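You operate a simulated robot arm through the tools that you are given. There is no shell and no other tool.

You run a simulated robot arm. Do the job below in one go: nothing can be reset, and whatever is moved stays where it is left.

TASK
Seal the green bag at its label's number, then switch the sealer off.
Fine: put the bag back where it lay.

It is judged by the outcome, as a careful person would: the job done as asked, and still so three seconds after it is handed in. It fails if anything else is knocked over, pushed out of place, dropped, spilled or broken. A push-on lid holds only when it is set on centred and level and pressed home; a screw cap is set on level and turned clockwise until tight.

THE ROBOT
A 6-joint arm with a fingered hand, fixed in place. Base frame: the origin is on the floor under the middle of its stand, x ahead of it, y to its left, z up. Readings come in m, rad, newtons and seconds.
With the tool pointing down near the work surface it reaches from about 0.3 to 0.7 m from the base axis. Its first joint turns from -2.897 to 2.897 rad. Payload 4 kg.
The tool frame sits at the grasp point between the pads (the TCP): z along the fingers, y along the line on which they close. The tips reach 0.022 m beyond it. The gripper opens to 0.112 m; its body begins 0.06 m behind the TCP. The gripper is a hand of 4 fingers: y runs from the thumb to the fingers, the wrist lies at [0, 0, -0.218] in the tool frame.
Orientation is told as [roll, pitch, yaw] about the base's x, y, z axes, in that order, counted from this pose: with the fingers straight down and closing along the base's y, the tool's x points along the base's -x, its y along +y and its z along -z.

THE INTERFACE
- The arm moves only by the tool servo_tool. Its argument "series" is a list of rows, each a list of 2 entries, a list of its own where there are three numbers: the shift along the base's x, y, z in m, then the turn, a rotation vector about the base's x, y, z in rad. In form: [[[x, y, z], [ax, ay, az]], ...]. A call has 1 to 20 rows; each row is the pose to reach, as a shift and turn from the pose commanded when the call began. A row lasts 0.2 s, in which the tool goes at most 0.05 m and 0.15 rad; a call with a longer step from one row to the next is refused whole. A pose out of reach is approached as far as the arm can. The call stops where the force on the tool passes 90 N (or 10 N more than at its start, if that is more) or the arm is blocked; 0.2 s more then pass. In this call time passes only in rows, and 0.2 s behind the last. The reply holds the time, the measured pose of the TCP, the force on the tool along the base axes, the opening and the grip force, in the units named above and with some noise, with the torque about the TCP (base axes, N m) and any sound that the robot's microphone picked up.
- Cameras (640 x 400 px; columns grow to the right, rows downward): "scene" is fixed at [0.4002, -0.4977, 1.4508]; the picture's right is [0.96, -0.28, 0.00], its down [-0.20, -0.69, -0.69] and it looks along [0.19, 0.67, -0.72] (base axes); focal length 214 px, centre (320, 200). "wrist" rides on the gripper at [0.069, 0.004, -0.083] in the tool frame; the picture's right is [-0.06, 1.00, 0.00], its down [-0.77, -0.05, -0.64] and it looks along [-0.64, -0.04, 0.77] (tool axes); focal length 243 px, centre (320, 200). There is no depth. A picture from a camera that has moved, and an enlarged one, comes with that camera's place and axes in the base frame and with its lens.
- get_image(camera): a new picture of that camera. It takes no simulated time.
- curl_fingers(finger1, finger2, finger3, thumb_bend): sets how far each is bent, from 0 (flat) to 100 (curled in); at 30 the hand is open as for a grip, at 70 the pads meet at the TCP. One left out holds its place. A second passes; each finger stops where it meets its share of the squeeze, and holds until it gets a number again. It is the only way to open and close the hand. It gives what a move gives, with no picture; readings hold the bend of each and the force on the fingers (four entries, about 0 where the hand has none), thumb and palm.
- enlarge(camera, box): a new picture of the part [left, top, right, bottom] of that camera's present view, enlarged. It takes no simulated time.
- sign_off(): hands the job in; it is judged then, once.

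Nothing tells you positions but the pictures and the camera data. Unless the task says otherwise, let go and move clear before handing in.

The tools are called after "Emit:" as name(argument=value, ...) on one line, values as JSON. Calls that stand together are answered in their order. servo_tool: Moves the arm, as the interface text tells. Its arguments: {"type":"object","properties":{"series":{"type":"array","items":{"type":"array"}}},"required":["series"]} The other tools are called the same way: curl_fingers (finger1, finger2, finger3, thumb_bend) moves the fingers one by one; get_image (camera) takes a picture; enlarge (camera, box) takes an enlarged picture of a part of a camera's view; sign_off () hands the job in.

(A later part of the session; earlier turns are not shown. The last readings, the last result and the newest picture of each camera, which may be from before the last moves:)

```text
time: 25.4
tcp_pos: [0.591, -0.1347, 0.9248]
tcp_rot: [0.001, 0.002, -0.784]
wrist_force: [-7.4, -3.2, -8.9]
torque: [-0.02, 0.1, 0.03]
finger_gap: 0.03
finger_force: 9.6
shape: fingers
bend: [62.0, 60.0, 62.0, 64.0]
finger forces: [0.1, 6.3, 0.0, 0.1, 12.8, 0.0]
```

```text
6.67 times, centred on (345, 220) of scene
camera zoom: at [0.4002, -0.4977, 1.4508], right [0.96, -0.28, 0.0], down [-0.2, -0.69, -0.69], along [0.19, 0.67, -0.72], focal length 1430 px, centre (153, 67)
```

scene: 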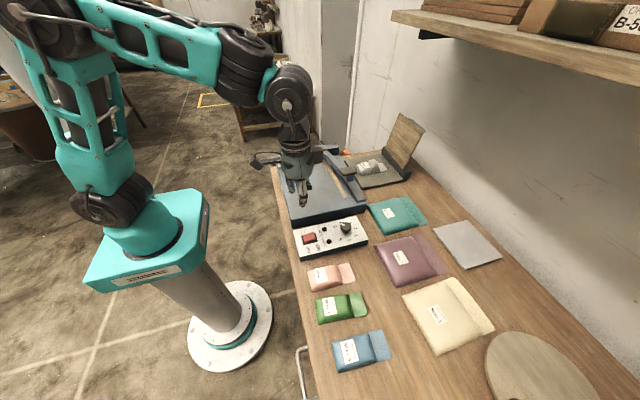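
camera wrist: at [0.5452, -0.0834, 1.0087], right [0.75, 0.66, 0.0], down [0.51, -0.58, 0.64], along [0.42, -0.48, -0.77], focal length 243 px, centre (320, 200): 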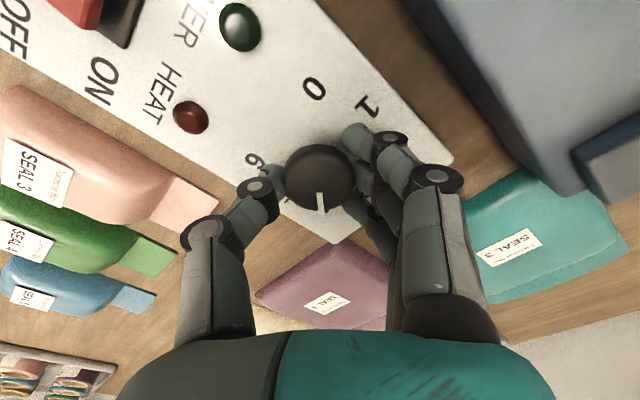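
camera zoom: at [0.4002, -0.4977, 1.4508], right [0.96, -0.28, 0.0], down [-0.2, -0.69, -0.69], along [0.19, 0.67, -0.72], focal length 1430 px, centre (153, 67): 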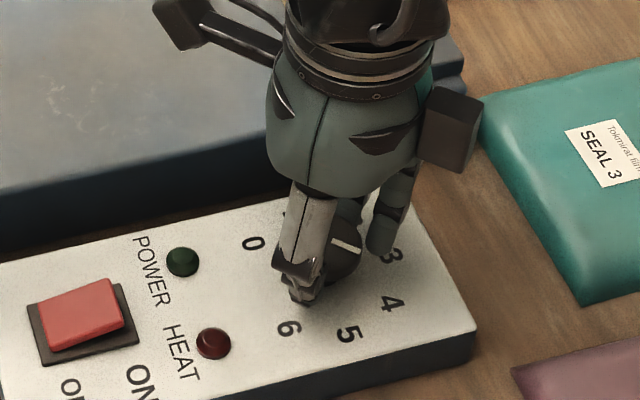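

The pointer looks to be at about 4. I'll release, rise and check it carefully.

Emit:
curl_fingers(finger1=51, finger2=51, finger3=51, thumb_bend=51)

Emit:
servo_tool(series=[[[0, 0, 0.015], [0, 0, 0]], [[0, 0, 0.03], [0, 0, 0]], [[0, 0, 0.05], [0, 0, 0.1]], [[0, 0, 0.07], [0, 0, 0.2]], [[0, 0, 0.07], [0, 0, 0.33]], [[0, 0, 0.07], [0, 0, 0.46]], [[0, 0, 0.07], [0, 0, 0.59]], [[0, 0, 0.07], [0, 0, 0.69]], [[0, 0, 0.07], [0, 0, 0.785]]])

Emit:
enlarge(camera="wrist", box=[240, 60, 420, 200])

Emit:
enlarge(camera="scene", box=[320, 200, 380, 245])

Emit:
get_image(camera="wrist")

```text
time: 26.4
tcp_pos: [0.5918, -0.1356, 0.9258]
tcp_rot: [0.001, 0.001, -0.783]
wrist_force: [0.3, 0.2, -0.3]
torque: [0.03, 0.0, -0.01]
finger_gap: 0.0538
finger_force: 0.1
shape: fingers
bend: [51.0, 51.0, 51.0, 51.0]
finger forces: [0.0, 0.0, 0.1, 0.0, 0.0, 0.1]
```

```text
time: 28.4
tcp_pos: [0.5931, -0.1357, 0.9948]
tcp_rot: [0.001, 0.001, 0.005]
wrist_force: [0.3, 0.6, 0.2]
torque: [-0.01, 0.02, 0.0]
finger_gap: 0.0541
finger_force: 0.1
shape: fingers
bend: [51.0, 51.0, 51.0, 51.0]
finger forces: [0.0, 0.0, 0.1, 0.1, 0.0, 0.0]
```

```text
2.86 times, centred on (330, 130) of wrist
camera zoom: at [0.5224, -0.1313, 1.0791], right [0.06, 1.0, 0.0], down [0.77, -0.05, 0.64], along [0.64, -0.04, -0.77], focal length 693 px, centre (291, 400)
```

zoom: 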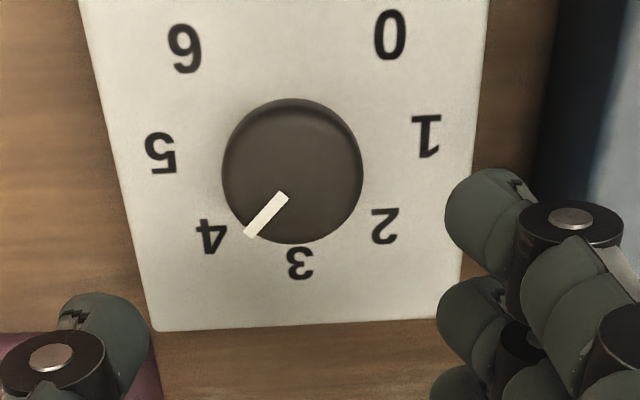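

```text
8.89 times, centred on (350, 222) of scene
camera zoom: at [0.4002, -0.4977, 1.4508], right [0.96, -0.28, 0.0], down [-0.2, -0.69, -0.69], along [0.19, 0.67, -0.72], focal length 1906 px, centre (53, 0)
```

zoom: 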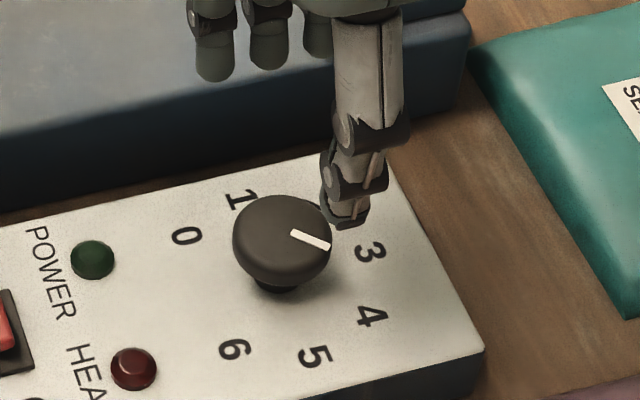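

```text
taken
camera wrist: at [0.5224, -0.1313, 1.0791], right [0.06, 1.0, 0.0], down [0.77, -0.05, 0.64], along [0.64, -0.04, -0.77], focal length 243 px, centre (320, 200)
```

wrist: 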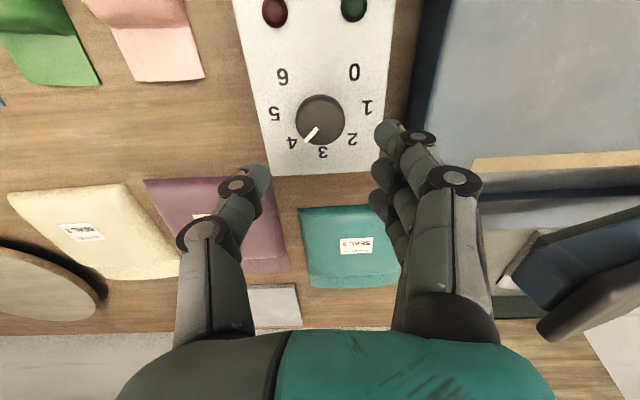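

The dial reads 4, with the pointer at -45° as it should be. Next I'll move over the green bag for a close look before grasping it.

Emit:
servo_tool(series=[[[-0.01, -0.03, 0.01], [0, 0, 0]], [[-0.025, -0.06, 0.02], [0, 0, 0]], [[-0.04, -0.09, 0.03], [0, 0, 0]], [[-0.055, -0.12, 0.03], [0, 0, 0]], [[-0.07, -0.15, 0.03], [0, 0, 0]], [[-0.085, -0.18, 0.03], [0, 0, 0]], [[-0.1, -0.205, 0.02], [0, 0, 0]]])

Emit:
get_image(camera="wrist")

Emit:
enlarge(camera="wrist", box=[220, 0, 420, 170])

```text
time: 30.0
tcp_pos: [0.4933, -0.3397, 1.0149]
tcp_rot: [0.0, 0.0, 0.002]
wrist_force: [-0.5, 0.0, -0.2]
torque: [0.03, -0.05, -0.05]
finger_gap: 0.0542
finger_force: 0.0
shape: fingers
bend: [51.0, 51.0, 51.0, 51.0]
finger forces: [0.0, 0.0, 0.0, 0.1, 0.0, 0.1]
```

```text
taken
camera wrist: at [0.4229, -0.3359, 1.0984], right [0.06, 1.0, 0.0], down [0.77, -0.05, 0.64], along [0.64, -0.04, -0.77], focal length 243 px, centre (320, 200)
```

wrist: 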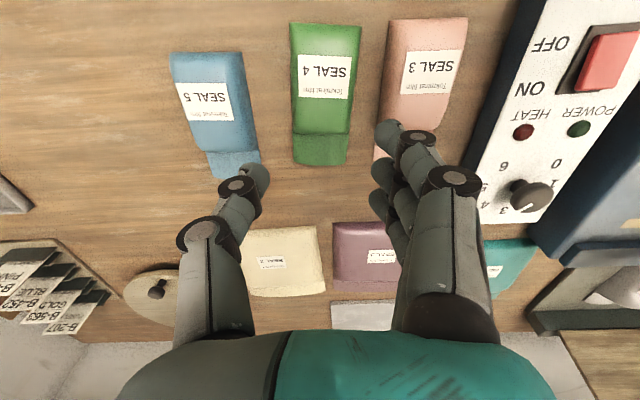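

```text
2.35 times, centred on (320, 85) of wrist
camera zoom: at [0.4229, -0.3359, 1.0984], right [0.06, 1.0, 0.0], down [0.77, -0.05, 0.64], along [0.64, -0.04, -0.77], focal length 571 px, centre (320, 471)
```

zoom: 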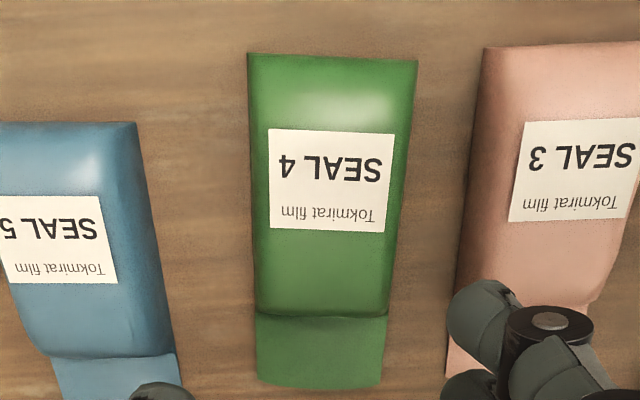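

The green bag's body centre is at about (0.484, -0.337), with yaw about -5° and the flap end at x≈0.565. Before grasping it I'll look closely at the strip and raised arm, to plan the placement.

Emit:
servo_tool(series=[[[0, 0.03, 0.03], [0, 0, 0]], [[-0.01, 0.07, 0.05], [0, 0, 0]], [[-0.02, 0.11, 0.07], [0, 0, 0]], [[-0.03, 0.155, 0.08], [0, 0, 0]], [[-0.04, 0.2, 0.09], [0, 0, 0]], [[-0.045, 0.245, 0.1], [0, 0, 0]], [[-0.045, 0.29, 0.1], [0, 0, 0]], [[-0.045, 0.335, 0.1], [0, 0, 0]], [[-0.045, 0.375, 0.1], [0, 0, 0]], [[-0.045, 0.4, 0.1], [0, 0, 0]]])

Emit:
get_image(camera="wrist")

Emit:
enlarge(camera="wrist", box=[60, 100, 560, 400])

```text
time: 32.2
tcp_pos: [0.4479, 0.0603, 1.1153]
tcp_rot: [-0.001, -0.001, 0.0]
wrist_force: [-0.1, 0.3, 0.7]
torque: [0.02, 0.0, -0.01]
finger_gap: 0.0541
finger_force: 0.0
shape: fingers
bend: [51.0, 51.0, 51.0, 51.0]
finger forces: [0.0, 0.0, 0.0, 0.1, 0.0, 0.1]
```

```text
taken
camera wrist: at [0.3778, 0.0638, 1.1992], right [0.06, 1.0, 0.0], down [0.77, -0.05, 0.64], along [0.64, -0.04, -0.77], focal length 243 px, centre (320, 200)
```

wrist: 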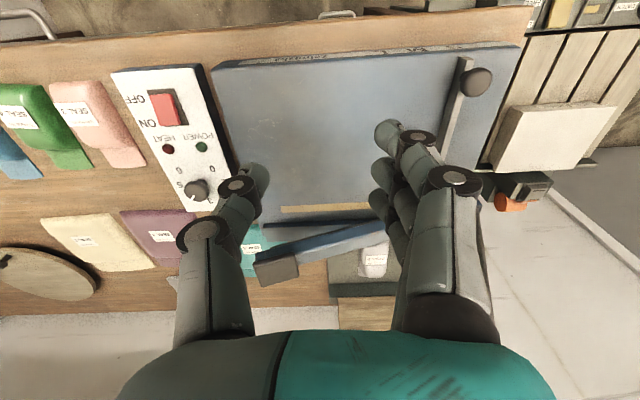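

```text
1.28 times, centred on (310, 250) of wrist
camera zoom: at [0.3778, 0.0638, 1.1992], right [0.06, 1.0, 0.0], down [0.77, -0.05, 0.64], along [0.64, -0.04, -0.77], focal length 311 px, centre (333, 136)
```

zoom: 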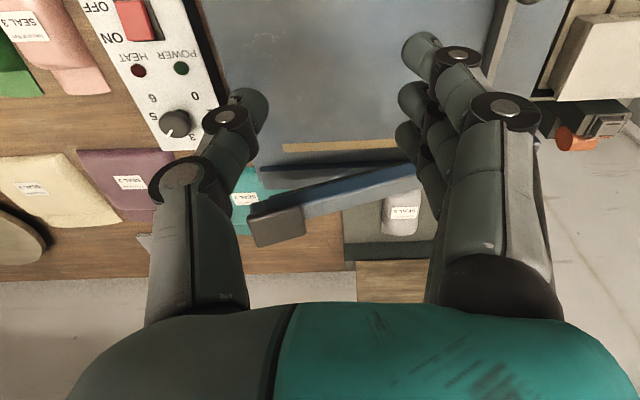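

The strip and the raised arm show between the fingers. I'll enlarge that area, and the fence scale as well.

Emit:
enlarge(camera="wrist", box=[240, 190, 410, 300])

Emit:
enlarge(camera="wrist", box=[360, 40, 540, 160])

Emit:
enlarge(camera="scene", box=[300, 140, 380, 220])

```text
3.64 times, centred on (325, 245) of wrist
camera zoom: at [0.3778, 0.0638, 1.1992], right [0.06, 1.0, 0.0], down [0.77, -0.05, 0.64], along [0.64, -0.04, -0.77], focal length 882 px, centre (302, 36)
```

zoom: 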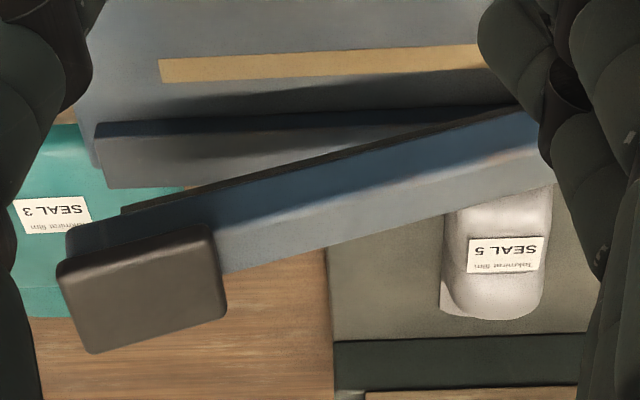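

```text
3.33 times, centred on (450, 100) of wrist
camera zoom: at [0.3778, 0.0638, 1.1992], right [0.06, 1.0, 0.0], down [0.77, -0.05, 0.64], along [0.64, -0.04, -0.77], focal length 809 px, centre (-113, 533)
```

zoom: 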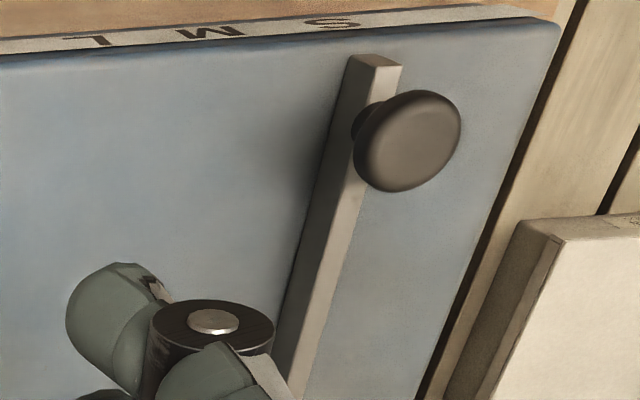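

```text
5.00 times, centred on (340, 180) of scene
camera zoom: at [0.4002, -0.4977, 1.4508], right [0.96, -0.28, 0.0], down [-0.2, -0.69, -0.69], along [0.19, 0.67, -0.72], focal length 1072 px, centre (220, 300)
```

zoom: 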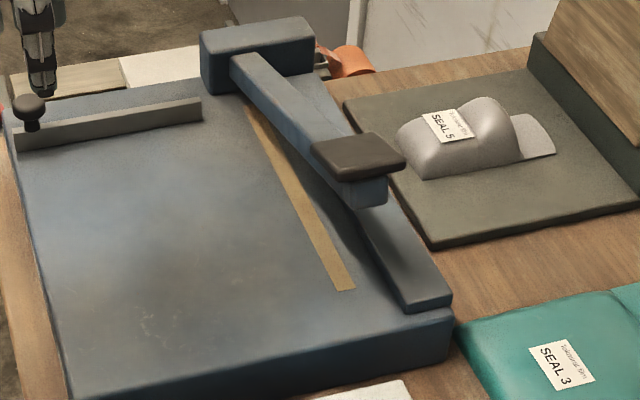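

The arm hangs directly above the strip, which spans x 0.63–0.644 with the plate top at z≈0.907. There is room to slide the flap under it. The gap between the green and pink bags is only about 22 mm, so I'll go back above the green bag and measure the finger positions before descending.

Emit:
servo_tool(series=[[[0, -0.045, 0], [0, 0, 0]], [[0.0, -0.09, 0], [0, 0, 0]], [[0.0, -0.135, 0], [0, 0, 0]], [[0.01, -0.18, -0.01], [0, 0, 0]], [[0.015, -0.225, -0.02], [0, 0, 0]], [[0.02, -0.27, -0.035], [0, 0, 0]], [[0.025, -0.31, -0.055], [0, 0, -0.03]], [[0.028, -0.35, -0.08], [0, 0, -0.06]], [[0.028, -0.38, -0.11], [0, 0, -0.087]], [[0.028, -0.396, -0.14], [0, 0, -0.087]]])

Emit:
curl_fingers(finger1=47, finger2=47, finger3=47, thumb_bend=44)

Emit:
get_image(camera="wrist")

Emit:
enlarge(camera="wrist", box=[200, 0, 440, 180])

Emit:
enlarge(camera="scene", box=[290, 240, 400, 340])

```text
time: 34.4
tcp_pos: [0.4748, -0.3348, 0.9755]
tcp_rot: [0.0, -0.001, -0.086]
wrist_force: [0.0, 0.6, 0.2]
torque: [-0.01, 0.0, 0.01]
finger_gap: 0.054
finger_force: 0.0
shape: fingers
bend: [51.0, 51.0, 51.0, 51.0]
finger forces: [0.0, 0.0, 0.1, 0.1, 0.0, 0.0]
```

```text
time: 35.4
tcp_pos: [0.4747, -0.3357, 0.9757]
tcp_rot: [0.001, 0.0, -0.084]
wrist_force: [0.0, 0.0, 0.2]
torque: [-0.01, 0.0, -0.02]
finger_gap: 0.0693
finger_force: 0.1
shape: fingers
bend: [47.0, 47.0, 47.0, 44.0]
finger forces: [0.0, 0.0, 0.1, 0.1, 0.1, 0.1]
```

```text
taken
camera wrist: at [0.4054, -0.3255, 1.0597], right [0.15, 0.99, 0.0], down [0.76, -0.11, 0.64], along [0.63, -0.1, -0.77], focal length 243 px, centre (320, 200)
```

wrist: 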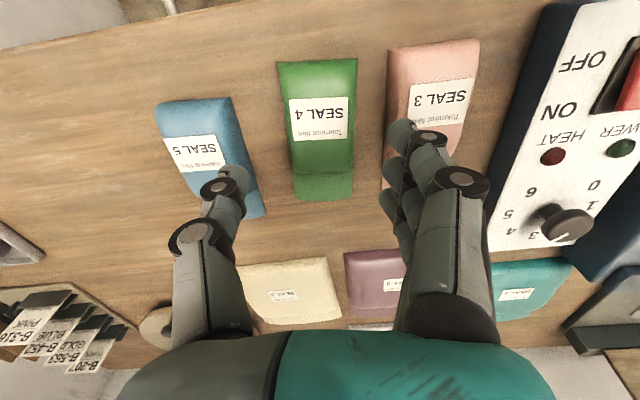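

```text
2.22 times, centred on (320, 90) of wrist
camera zoom: at [0.4054, -0.3255, 1.0597], right [0.15, 0.99, 0.0], down [0.76, -0.11, 0.64], along [0.63, -0.1, -0.77], focal length 539 px, centre (320, 444)
```

zoom: 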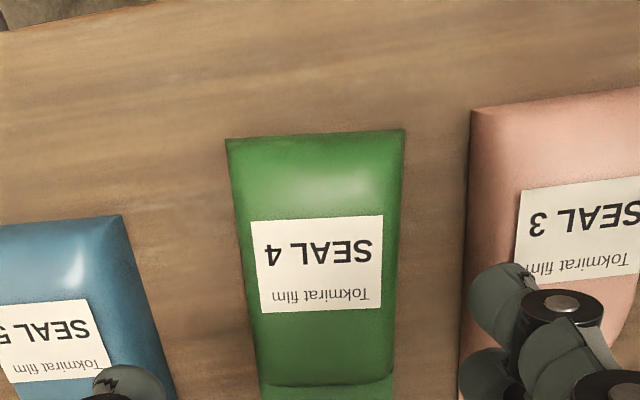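

```text
4.00 times, centred on (345, 290) of scene
camera zoom: at [0.4002, -0.4977, 1.4508], right [0.96, -0.28, 0.0], down [-0.2, -0.69, -0.69], along [0.19, 0.67, -0.72], focal length 858 px, centre (220, -160)
```

zoom: 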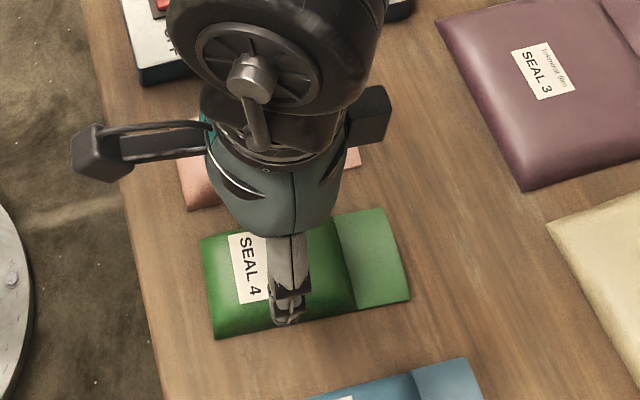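

The bag is centred under the TCP, and the fingers have about 4 mm clear on each side of the green/pink gap. I'll descend carefully.

Emit:
curl_fingers(finger1=48, finger2=48, finger3=48)

Emit:
servo_tool(series=[[[0, 0, -0.02], [0, 0, -0.01]], [[0, 0, -0.04], [0, 0, -0.01]], [[0, 0, -0.055], [0, 0, -0.01]]])

Emit:
enlarge(camera="wrist", box=[180, 40, 460, 240])

Emit:
enlarge(camera="scene", box=[300, 255, 380, 325])

```text
time: 36.4
tcp_pos: [0.4748, -0.3363, 0.9754]
tcp_rot: [0.0, 0.0, -0.085]
wrist_force: [0.7, 0.0, -0.3]
torque: [0.0, -0.02, -0.02]
finger_gap: 0.0689
finger_force: 0.1
shape: fingers
bend: [48.0, 48.0, 48.0, 44.0]
finger forces: [0.1, 0.0, 0.1, 0.1, 0.0, 0.0]
```

```text
time: 37.2
tcp_pos: [0.4748, -0.3361, 0.9206]
tcp_rot: [0.001, 0.001, -0.097]
wrist_force: [-0.6, 0.3, 0.2]
torque: [-0.01, 0.0, -0.01]
finger_gap: 0.0686
finger_force: 0.2
shape: fingers
bend: [48.0, 48.0, 48.0, 44.0]
finger forces: [0.0, 0.0, 0.1, 0.0, 0.0, 0.1]
```

```text
2.00 times, centred on (320, 140) of wrist
camera zoom: at [0.4058, -0.3255, 1.0043], right [0.16, 0.99, 0.0], down [0.76, -0.12, 0.64], along [0.63, -0.1, -0.77], focal length 485 px, centre (320, 320)
```

zoom: 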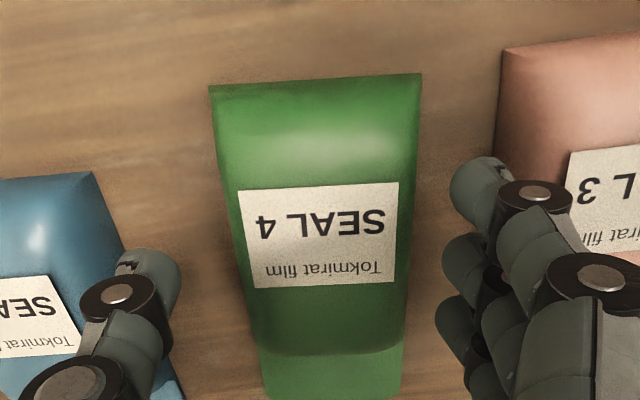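

```text
5.71 times, centred on (340, 290) of scene
camera zoom: at [0.4002, -0.4977, 1.4508], right [0.96, -0.28, 0.0], down [-0.2, -0.69, -0.69], along [0.19, 0.67, -0.72], focal length 1226 px, centre (206, -314)
```

zoom: 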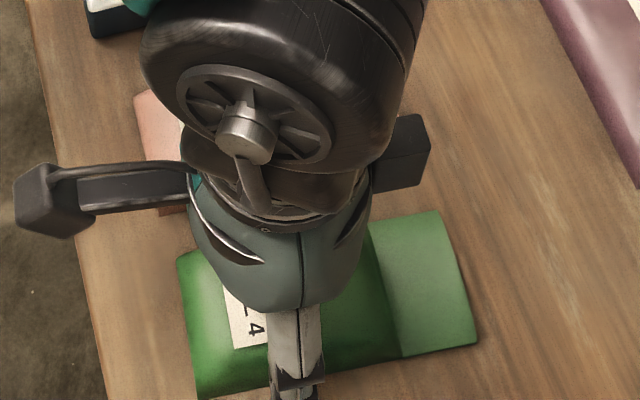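

The fingertips are over the gaps with nothing touching. I'll go down the last 25 mm.

Emit:
servo_tool(series=[[[0, 0, -0.009], [0, 0, 0]], [[0, 0, -0.018], [0, 0, 0]], [[0, 0, -0.0255], [0, 0, 0]]])

Emit:
enlarge(camera="wrist", box=[180, 40, 460, 240])

```text
time: 38.0
tcp_pos: [0.4745, -0.3349, 0.8944]
tcp_rot: [-0.001, -0.001, -0.097]
wrist_force: [-0.2, 0.2, -0.7]
torque: [-0.01, 0.01, 0.0]
finger_gap: 0.0687
finger_force: 0.0
shape: fingers
bend: [48.0, 48.0, 48.0, 44.0]
finger forces: [0.0, 0.0, 0.0, 0.1, 0.0, 0.1]
```

```text
2.00 times, centred on (320, 140) of wrist
camera zoom: at [0.4056, -0.3252, 0.9781], right [0.16, 0.99, 0.0], down [0.76, -0.12, 0.64], along [0.63, -0.1, -0.77], focal length 485 px, centre (320, 320)
```

zoom: 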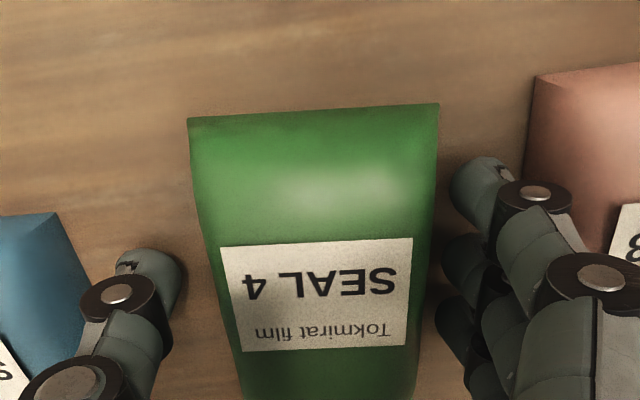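

There is no contact and the fingers straddle the bag. I'll close on it.

Emit:
curl_fingers(finger1=60, finger2=60, finger3=60, thumb_bend=60)

Emit:
enlarge(camera="wrist", box=[180, 40, 460, 240])

```text
time: 39.0
tcp_pos: [0.4746, -0.336, 0.8957]
tcp_rot: [0.0, -0.001, -0.096]
wrist_force: [0.8, -0.2, 0.0]
torque: [0.02, 0.0, 0.0]
finger_gap: 0.056
finger_force: 13.8
shape: fingers
bend: [54.0, 54.0, 54.0, 53.0]
finger forces: [4.7, 4.7, 4.7, 0.0, 13.9, 0.1]
```

```text
2.00 times, centred on (320, 140) of wrist
camera zoom: at [0.4057, -0.3253, 0.9784], right [0.16, 0.99, 0.0], down [0.76, -0.12, 0.64], along [0.63, -0.1, -0.77], focal length 485 px, centre (320, 320)
```

zoom: 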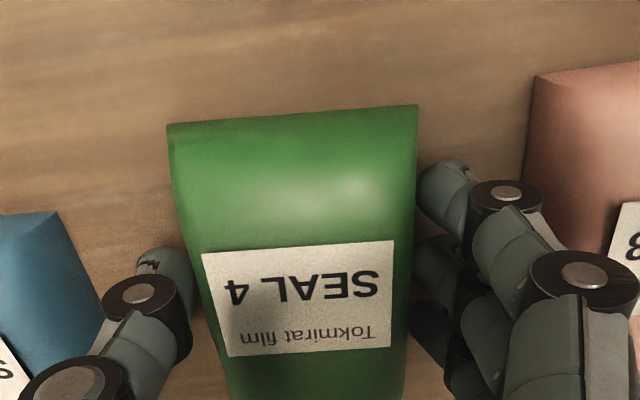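

The bag is held, with about 14 N of squeeze; it shifted about 4 mm toward the thumb as I closed. I'll lift it slowly and check.

Emit:
servo_tool(series=[[[0, 0, 0.01], [0, 0, 0]], [[0, 0, 0.02], [0, 0, 0]], [[0, 0, 0.035], [0, 0, 0]], [[0, 0, 0.05], [0, 0, 0]]])

Emit:
get_image(camera="wrist")

Emit:
enlarge(camera="scene", box=[290, 230, 400, 340])

```text
time: 40.0
tcp_pos: [0.4758, -0.3364, 0.9442]
tcp_rot: [0.0, 0.0, -0.097]
wrist_force: [1.1, -0.2, -0.3]
torque: [0.0, 0.02, 0.02]
finger_gap: 0.0556
finger_force: 14.1
shape: fingers
bend: [54.0, 54.0, 54.0, 53.0]
finger forces: [4.6, 4.7, 4.7, 0.1, 13.9, 0.0]
```

```text
taken
camera wrist: at [0.4061, -0.3253, 1.0283], right [0.16, 0.99, 0.0], down [0.76, -0.12, 0.64], along [0.63, -0.1, -0.77], focal length 243 px, centre (320, 200)
```

wrist: 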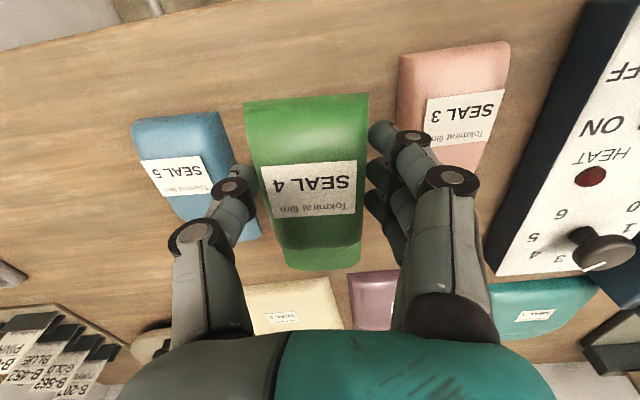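

```text
3.64 times, centred on (345, 285) of scene
camera zoom: at [0.4002, -0.4977, 1.4508], right [0.96, -0.28, 0.0], down [-0.2, -0.69, -0.69], along [0.19, 0.67, -0.72], focal length 780 px, centre (229, -109)
```

zoom: 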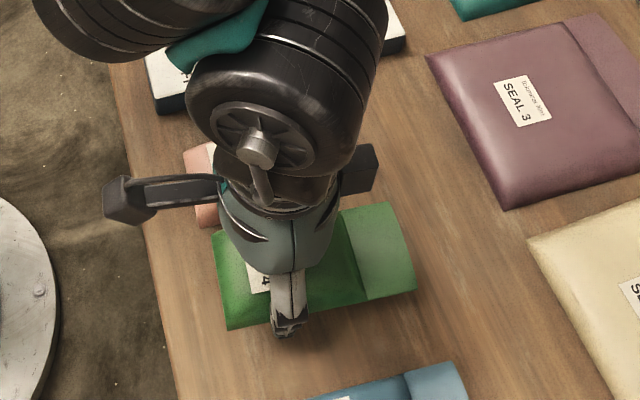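

The bag is lifted and level, with the flap end about 0.09 m ahead of the TCP. I'll carry it over the panel to the plate, staying short of the raised arm.

Emit:
servo_tool(series=[[[0, 0, 0.02], [0, 0, 0]], [[0, 0.01, 0.045], [0, 0, 0]], [[0.005, 0.04, 0.06], [0, 0, 0.01]], [[0.01, 0.08, 0.06], [0, 0, 0.02]], [[0.015, 0.12, 0.06], [0, 0, 0.03]], [[0.02, 0.16, 0.06], [0, 0, 0.05]], [[0.024, 0.2, 0.06], [0, 0, 0.07]], [[0.024, 0.24, 0.06], [0, 0, 0.09]], [[0.024, 0.28, 0.06], [0, 0, 0.097]], [[0.024, 0.32, 0.06], [0, 0, 0.097]], [[0.024, 0.36, 0.06], [0, 0, 0.097]], [[0.024, 0.4, 0.06], [0, 0, 0.097]], [[0.024, 0.43, 0.055], [0, 0, 0.097]], [[0.024, 0.4395, 0.045], [0, 0, 0.097]]])

Emit:
get_image(camera="wrist")

Emit:
enlarge(camera="scene", box=[270, 120, 410, 220])

```text
time: 43.0
tcp_pos: [0.4993, 0.1041, 0.99]
tcp_rot: [0.0, -0.001, -0.002]
wrist_force: [0.2, 0.6, -1.0]
torque: [-0.01, 0.01, 0.0]
finger_gap: 0.0558
finger_force: 14.0
shape: fingers
bend: [54.0, 54.0, 54.0, 53.0]
finger forces: [4.6, 4.6, 4.7, 0.0, 13.9, 0.1]
```

```text
taken
camera wrist: at [0.4295, 0.1082, 1.0727], right [0.06, 1.0, 0.0], down [0.76, -0.05, 0.64], along [0.64, -0.04, -0.77], focal length 243 px, centre (320, 200)
```

wrist: 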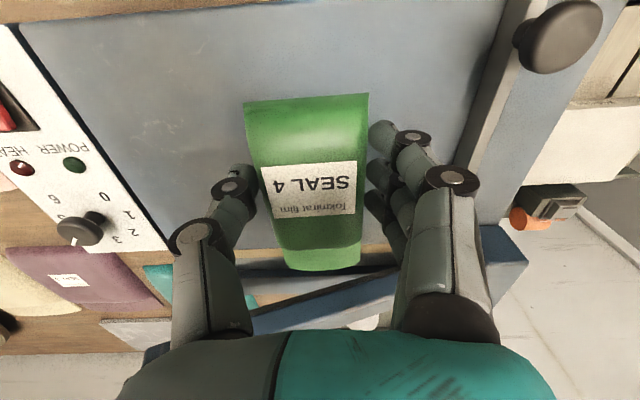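

```text
4.00 times, centred on (340, 170) of scene
camera zoom: at [0.4002, -0.4977, 1.4508], right [0.96, -0.28, 0.0], down [-0.2, -0.69, -0.69], along [0.19, 0.67, -0.72], focal length 858 px, centre (240, 320)
```

zoom: 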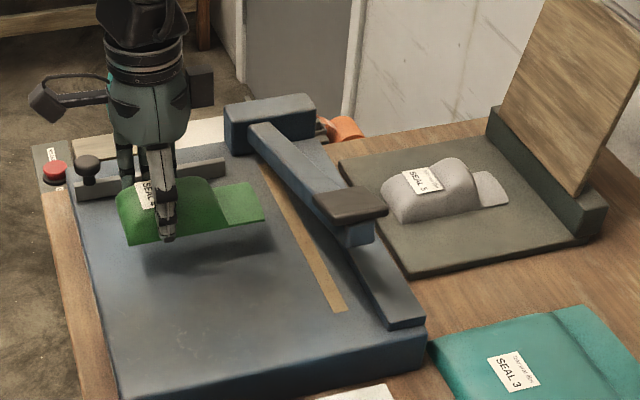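

The bag is over the plate, level and aligned. I'll lower it to just above the plate, then slide it forward so the flap goes under the raised arm.

Emit:
servo_tool(series=[[[0, 0, -0.02], [0, 0, 0]], [[0, 0, -0.035], [0, 0, 0]], [[0, 0, -0.042], [0, 0, 0]], [[0.015, 0, -0.042], [0, 0, 0]], [[0.03, 0, -0.042], [0, 0, 0]], [[0.045, 0, -0.042], [0, 0, 0]]])

Emit:
get_image(camera="wrist")

Emit:
enlarge(camera="scene", box=[290, 130, 390, 210])

Emit:
enlarge(camera="wrist", box=[220, 180, 420, 330])

```text
time: 44.4
tcp_pos: [0.543, 0.1034, 0.9472]
tcp_rot: [0.0, -0.001, -0.001]
wrist_force: [0.2, 0.3, 0.0]
torque: [0.03, 0.0, -0.02]
finger_gap: 0.0555
finger_force: 13.6
shape: fingers
bend: [54.0, 54.0, 54.0, 53.0]
finger forces: [4.6, 4.6, 4.6, 0.1, 13.9, 0.2]
```

```text
taken
camera wrist: at [0.4735, 0.1074, 1.0313], right [0.06, 1.0, 0.0], down [0.77, -0.05, 0.64], along [0.64, -0.04, -0.77], focal length 243 px, centre (320, 200)
```

wrist: 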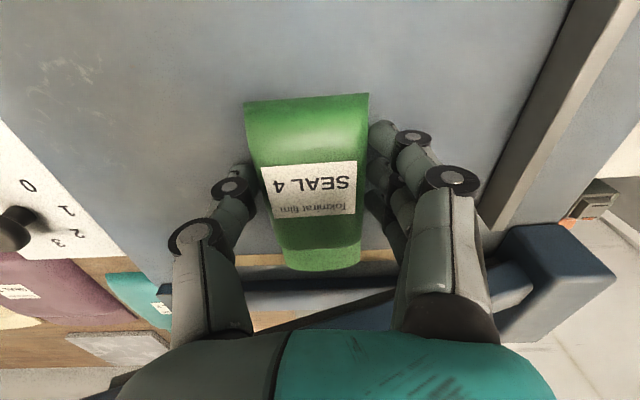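

```text
5.00 times, centred on (340, 170) of scene
camera zoom: at [0.4002, -0.4977, 1.4508], right [0.96, -0.28, 0.0], down [-0.2, -0.69, -0.69], along [0.19, 0.67, -0.72], focal length 1072 px, centre (220, 350)
```

zoom: 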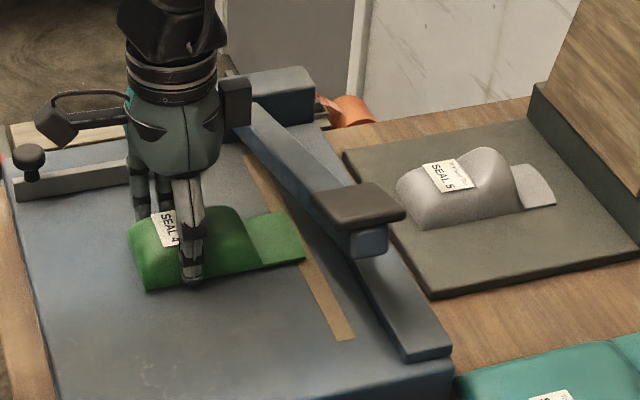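

```text
2.67 times, centred on (320, 255) of wrist
camera zoom: at [0.4735, 0.1074, 1.0313], right [0.06, 1.0, 0.0], down [0.77, -0.05, 0.64], along [0.64, -0.04, -0.77], focal length 647 px, centre (320, 53)
```

zoom: 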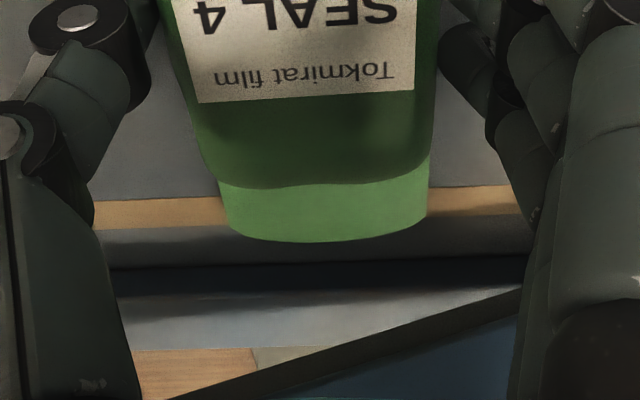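

The flap is over the strip's near edge. I'll move another 21 mm forward and lower the bag onto the plate.

Emit:
servo_tool(series=[[[0.011, 0, 0], [0, 0, 0]], [[0.021, 0, 0], [0, 0, 0]], [[0.021, 0, -0.003], [0, 0, 0]], [[0.021, 0, -0.0055], [0, 0, 0]]])

Emit:
enlarge(camera="wrist", box=[220, 180, 420, 330])

Emit:
enlarge(camera="scene", box=[290, 130, 390, 210])

```text
time: 45.4
tcp_pos: [0.5654, 0.1041, 0.9437]
tcp_rot: [0.0, -0.002, 0.002]
wrist_force: [-1.5, -0.3, 11.2]
torque: [0.24, 0.03, 0.01]
finger_gap: 0.056
finger_force: 14.4
shape: fingers
bend: [54.0, 54.0, 54.0, 54.0]
finger forces: [4.7, 4.7, 4.9, 0.0, 14.9, 0.0]
```

```text
2.67 times, centred on (320, 255) of wrist
camera zoom: at [0.4953, 0.1072, 1.0265], right [0.06, 1.0, 0.0], down [0.76, -0.05, 0.64], along [0.64, -0.04, -0.77], focal length 647 px, centre (320, 53)
```

zoom: 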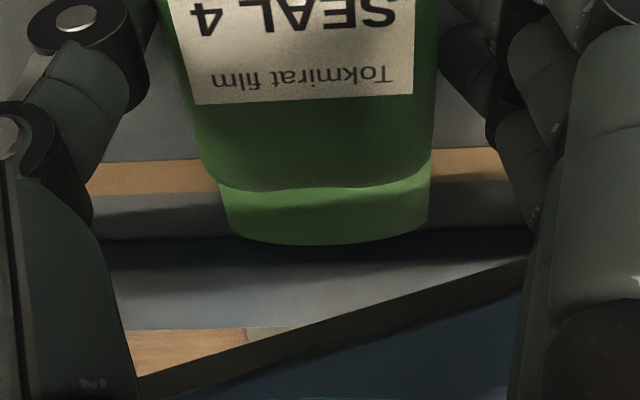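

```text
5.00 times, centred on (340, 170) of scene
camera zoom: at [0.4002, -0.4977, 1.4508], right [0.96, -0.28, 0.0], down [-0.2, -0.69, -0.69], along [0.19, 0.67, -0.72], focal length 1072 px, centre (220, 350)
```

zoom: 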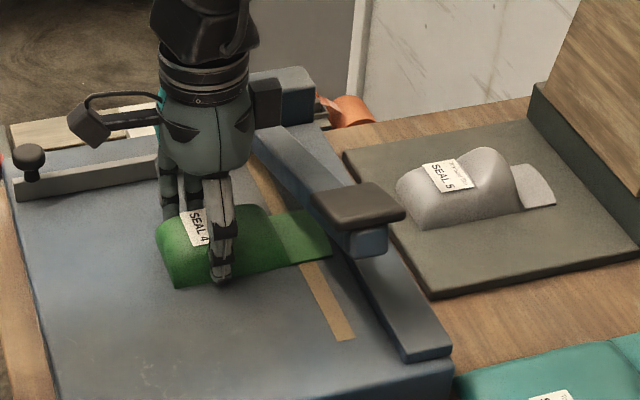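

The bag now rests on the plate with its flap across the strip. I'll ease back 3 mm so the puffy body stays clear of the arm, then let go.

Emit:
servo_tool(series=[[[-0.0015, 0, 0.002], [0, 0, 0]], [[-0.003, 0, 0.0015], [0, 0, 0]]])

Emit:
curl_fingers(finger1=47, finger2=47, finger3=47, thumb_bend=46)

Emit:
enlarge(camera="wrist", box=[180, 60, 460, 280])

Emit:
enlarge(camera="scene", box=[290, 130, 390, 210])

```text
time: 46.0
tcp_pos: [0.5621, 0.1031, 0.9442]
tcp_rot: [0.0, 0.0, 0.001]
wrist_force: [2.7, 0.0, 5.3]
torque: [0.13, -0.07, -0.05]
finger_gap: 0.0559
finger_force: 13.7
shape: fingers
bend: [54.0, 54.0, 54.0, 54.0]
finger forces: [4.7, 4.7, 4.4, 0.0, 14.0, 0.0]
```

```text
time: 47.0
tcp_pos: [0.5619, 0.1029, 0.9439]
tcp_rot: [-0.001, -0.002, 0.001]
wrist_force: [0.3, -0.3, -0.1]
torque: [0.01, -0.01, 0.03]
finger_gap: 0.0665
finger_force: 0.0
shape: fingers
bend: [47.0, 47.0, 47.0, 46.0]
finger forces: [0.0, 0.1, 0.1, 0.0, 0.1, 0.1]
```

```text
1.82 times, centred on (320, 170) of wrist
camera zoom: at [0.4921, 0.1072, 1.0271], right [0.06, 1.0, 0.0], down [0.77, -0.05, 0.64], along [0.64, -0.04, -0.77], focal length 441 px, centre (320, 254)
```

zoom: 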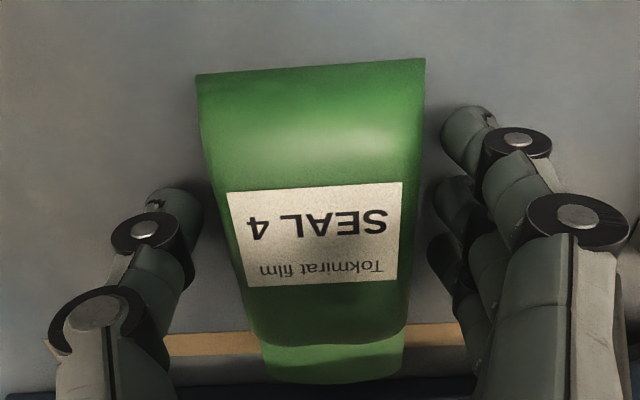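

```text
5.00 times, centred on (340, 170) of scene
camera zoom: at [0.4002, -0.4977, 1.4508], right [0.96, -0.28, 0.0], down [-0.2, -0.69, -0.69], along [0.19, 0.67, -0.72], focal length 1072 px, centre (220, 350)
```

zoom: 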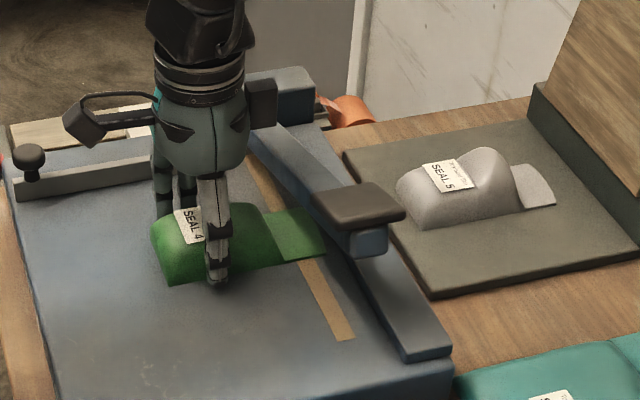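

I've let go of the bag, and it lies square with its flap across the strip. I'll rise, back away, set the thumb pointer and go above the rocker.

Emit:
servo_tool(series=[[[0, 0, 0.015], [0, 0, 0]], [[0, 0, 0.03], [0, 0, 0]], [[-0.005, 0, 0.06], [0, 0, 0]], [[-0.035, 0, 0.09], [0, 0, 0]], [[-0.075, 0, 0.1], [0, 0, 0]], [[-0.075, -0.04, 0.1], [0, 0, 0]], [[-0.075, -0.085, 0.1], [0, 0, 0]], [[-0.075, -0.13, 0.1], [0, 0, 0]], [[-0.075, -0.17, 0.09], [0, 0, 0]], [[-0.075, -0.2085, 0.07], [0, 0, 0]]])

Emit:
curl_fingers(finger1=100, finger2=100, finger3=100, thumb_bend=60)

Emit:
get_image(camera="wrist")

Emit:
enlarge(camera="scene", box=[270, 130, 410, 260])

```text
time: 49.2
tcp_pos: [0.4872, -0.1061, 1.0136]
tcp_rot: [0.0, 0.0, 0.001]
wrist_force: [-0.4, 0.2, -0.8]
torque: [-0.01, -0.02, 0.01]
finger_gap: 0.067
finger_force: 0.1
shape: fingers
bend: [47.0, 47.0, 47.0, 46.0]
finger forces: [0.1, 0.0, 0.0, 0.1, 0.1, 0.0]
```

```text
time: 50.2
tcp_pos: [0.4872, -0.1042, 1.0156]
tcp_rot: [0.0, 0.003, 0.001]
wrist_force: [-0.4, -1.0, -0.4]
torque: [0.02, 0.01, 0.0]
finger_gap: 0.0335
finger_force: 0.0
shape: fingers
bend: [100.0, 100.0, 100.0, 60.0]
finger forces: [0.0, 0.1, 0.1, 0.0, 0.0, 0.1]
```

```text
taken
camera wrist: at [0.4175, -0.1014, 1.0977], right [0.06, 1.0, 0.0], down [0.77, -0.05, 0.64], along [0.64, -0.04, -0.77], focal length 243 px, centre (320, 200)
```

wrist: 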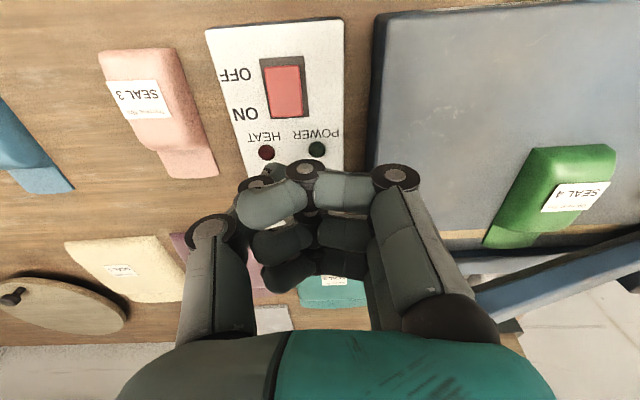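

```text
3.08 times, centred on (340, 195) of scene
camera zoom: at [0.4002, -0.4977, 1.4508], right [0.96, -0.28, 0.0], down [-0.2, -0.69, -0.69], along [0.19, 0.67, -0.72], focal length 660 px, centre (258, 215)
```

zoom: 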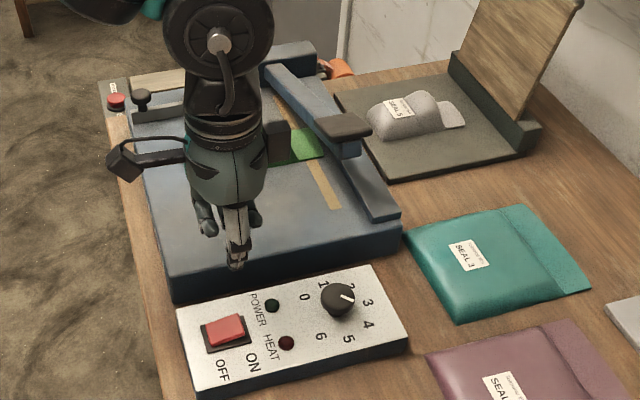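

The thumb lines up with the rocker's ON end. I'll descend to just above it.

Emit:
servo_tool(series=[[[0, 0, -0.025], [0, 0, 0]], [[0, 0, -0.05], [0, 0, 0]], [[0, 0, -0.07], [0, 0, 0]], [[0, 0, -0.078], [0, 0, 0]]])

Emit:
enlarge(camera="wrist", box=[200, 60, 400, 210])

Emit:
enlarge(camera="scene", box=[280, 190, 370, 260])

```text
time: 51.2
tcp_pos: [0.4868, -0.1049, 0.9356]
tcp_rot: [0.0, -0.001, 0.001]
wrist_force: [0.2, 0.2, 0.1]
torque: [0.01, 0.02, 0.01]
finger_gap: 0.0334
finger_force: 0.1
shape: fingers
bend: [100.0, 100.0, 100.0, 60.0]
finger forces: [0.0, 0.0, 0.0, 0.0, 0.0, 0.1]
```

```text
2.67 times, centred on (300, 135) of wrist
camera zoom: at [0.417, -0.1011, 1.0194], right [0.06, 1.0, 0.0], down [0.77, -0.05, 0.64], along [0.64, -0.04, -0.77], focal length 647 px, centre (373, 373)
```

zoom: 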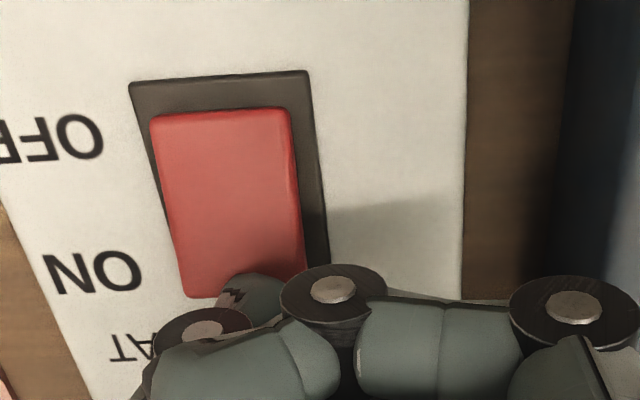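

```text
5.71 times, centred on (325, 225) of scene
camera zoom: at [0.4002, -0.4977, 1.4508], right [0.96, -0.28, 0.0], down [-0.2, -0.69, -0.69], along [0.19, 0.67, -0.72], focal length 1226 px, centre (291, 57)
```

zoom: 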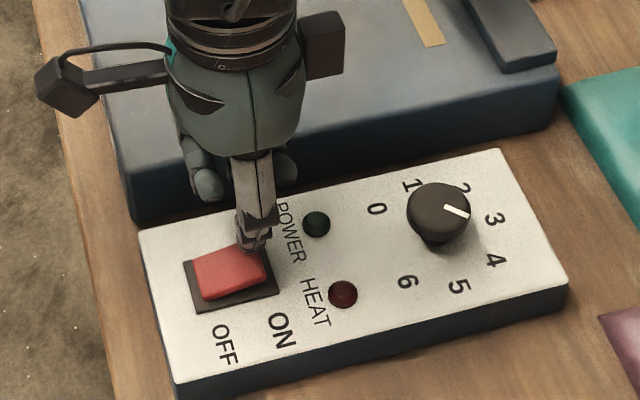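

The thumb is just above the ON end. I'll shift 3 mm inward and press down in small steps.

Emit:
servo_tool(series=[[[-0.003, 0, -0.003], [0, 0, 0]], [[-0.003, 0, -0.007], [0, 0, 0]], [[-0.003, 0, -0.011], [0, 0, 0]], [[-0.003, 0, -0.015], [0, 0, 0]]])

Emit:
enlarge(camera="scene", box=[280, 190, 370, 260])

Emit:
enlarge(camera="wrist", box=[200, 60, 400, 210])

```text
time: 52.2
tcp_pos: [0.4865, -0.1075, 0.9249]
tcp_rot: [-0.006, -0.013, -0.002]
wrist_force: [1.5, -9.4, 67.8]
torque: [-1.69, 0.27, 0.07]
finger_gap: 0.0307
finger_force: 32.8
shape: fingers
bend: [100.0, 100.0, 100.0, 68.0]
finger forces: [0.0, 0.0, 0.1, 0.1, 66.4, 0.0]
```

```text
5.71 times, centred on (325, 225) of scene
camera zoom: at [0.4002, -0.4977, 1.4508], right [0.96, -0.28, 0.0], down [-0.2, -0.69, -0.69], along [0.19, 0.67, -0.72], focal length 1226 px, centre (291, 57)
```

zoom: 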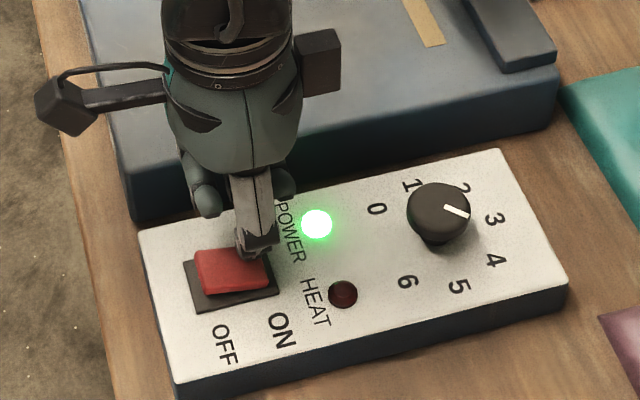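

```text
2.67 times, centred on (300, 135) of wrist
camera zoom: at [0.4152, -0.1023, 1.0079], right [0.07, 1.0, 0.0], down [0.76, -0.05, 0.65], along [0.65, -0.05, -0.76], focal length 647 px, centre (373, 373)
```

zoom: 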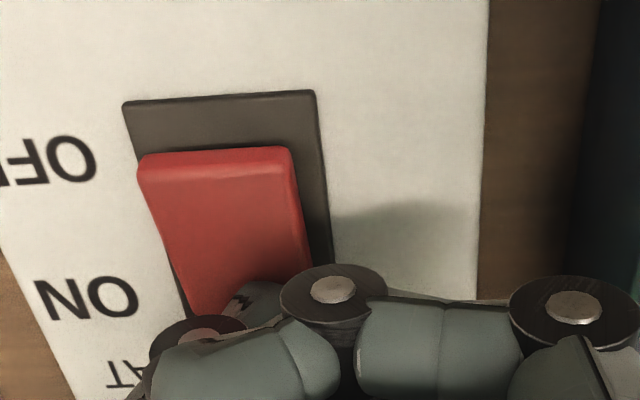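

POWER is lit green, so the switch is on; the HEAT lamp is still dark. I'll lift off and keep watching the lamps.

Emit:
servo_tool(series=[[[0, 0, 0.012], [0, 0, 0]], [[0, 0, 0.04], [0, 0, 0]], [[0, 0, 0.08], [0, 0, 0]], [[0, 0, 0.12], [0, 0, 0]]])

Emit:
enlarge(camera="scene", box=[270, 130, 410, 260])

Emit:
get_image(camera="wrist")

```text
time: 53.2
tcp_pos: [0.4834, -0.1043, 1.0412]
tcp_rot: [0.001, 0.001, 0.003]
wrist_force: [-0.8, 0.0, 0.1]
torque: [0.02, -0.03, 0.0]
finger_gap: 0.0334
finger_force: 0.1
shape: fingers
bend: [100.0, 100.0, 100.0, 60.0]
finger forces: [0.1, 0.0, 0.0, 0.0, 0.0, 0.0]
```

```text
3.08 times, centred on (340, 195) of scene
camera zoom: at [0.4002, -0.4977, 1.4508], right [0.96, -0.28, 0.0], down [-0.2, -0.69, -0.69], along [0.19, 0.67, -0.72], focal length 660 px, centre (258, 215)
```

zoom: 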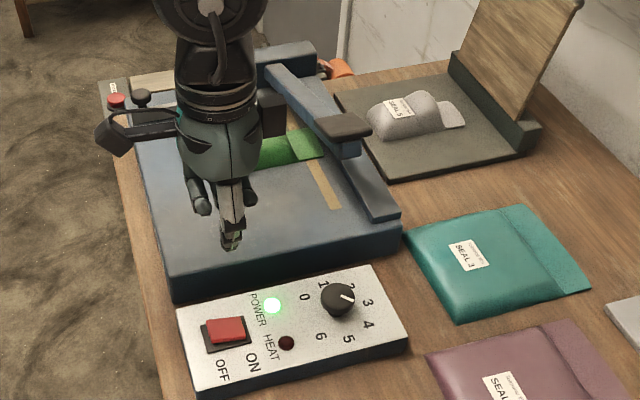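

```text
taken
camera wrist: at [0.4134, -0.1006, 1.1242], right [0.06, 1.0, 0.0], down [0.77, -0.05, 0.64], along [0.64, -0.04, -0.77], focal length 243 px, centre (320, 200)
```

wrist: 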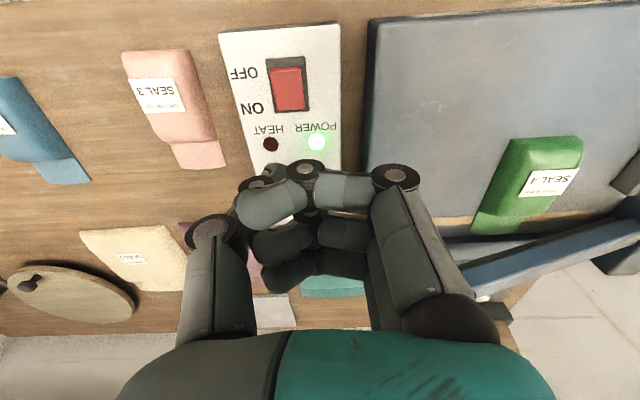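

POWER stays on and the rocker holds. Next I'll form a pinched fist and move above the sealing arm's handle at about (0.638, -0.008, 1.02).

Emit:
servo_tool(series=[[[0, 0, 0.03], [0, 0, 0]], [[0.02, 0.01, 0.06], [0, 0, 0]], [[0.055, 0.03, 0.065], [0, 0, 0]], [[0.09, 0.055, 0.065], [0, 0, 0]], [[0.12, 0.075, 0.065], [0, 0, 0]], [[0.14, 0.09, 0.065], [0, 0, 0]], [[0.1545, 0.0965, 0.06], [0, 0, 0]]])

Emit:
curl_fingers(finger1=69, finger2=69, finger3=69, thumb_bend=69)

Emit:
get_image(camera="wrist")

Emit:
enlarge(camera="scene", box=[270, 110, 410, 250])

```text
time: 54.8
tcp_pos: [0.6378, -0.0087, 1.1009]
tcp_rot: [-0.001, -0.001, 0.002]
wrist_force: [-0.3, 0.0, 0.3]
torque: [-0.01, 0.03, 0.02]
finger_gap: 0.0335
finger_force: 0.1
shape: fingers
bend: [100.0, 100.0, 100.0, 60.0]
finger forces: [0.1, 0.0, 0.1, 0.0, 0.0, 0.0]
```

```text
time: 55.8
tcp_pos: [0.6374, -0.0079, 1.1]
tcp_rot: [-0.001, 0.0, 0.002]
wrist_force: [0.2, 0.3, -0.9]
torque: [-0.02, 0.0, 0.02]
finger_gap: 0.0132
finger_force: 0.0
shape: fingers
bend: [69.0, 91.0, 69.0, 67.0]
finger forces: [0.1, 0.0, 0.0, 0.0, 0.1, 0.1]
```

```text
taken
camera wrist: at [0.5677, -0.0038, 1.1844], right [0.06, 1.0, 0.0], down [0.77, -0.05, 0.64], along [0.64, -0.04, -0.77], focal length 243 px, centre (320, 200)
```

wrist: 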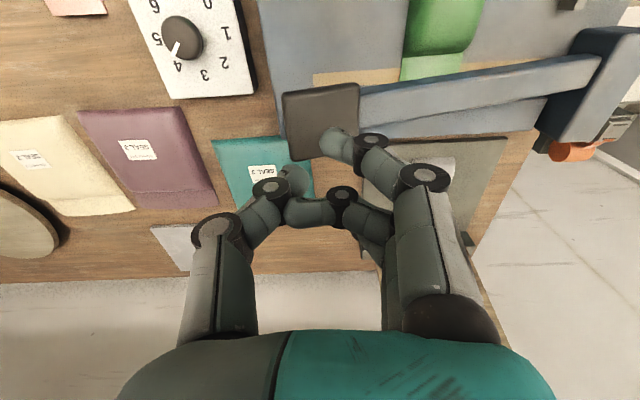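

```text
2.86 times, centred on (340, 180) of scene
camera zoom: at [0.4002, -0.4977, 1.4508], right [0.96, -0.28, 0.0], down [-0.2, -0.69, -0.69], along [0.19, 0.67, -0.72], focal length 613 px, centre (263, 257)
```

zoom: 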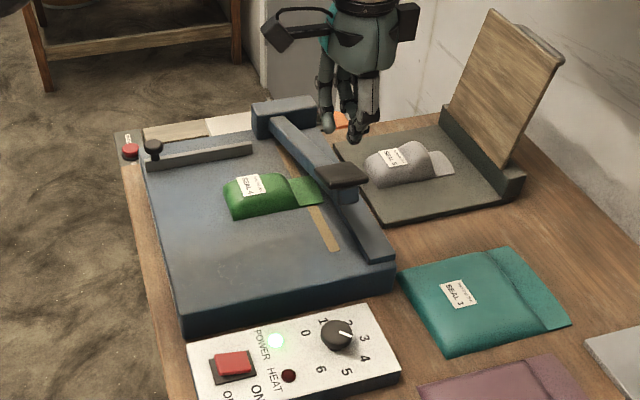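

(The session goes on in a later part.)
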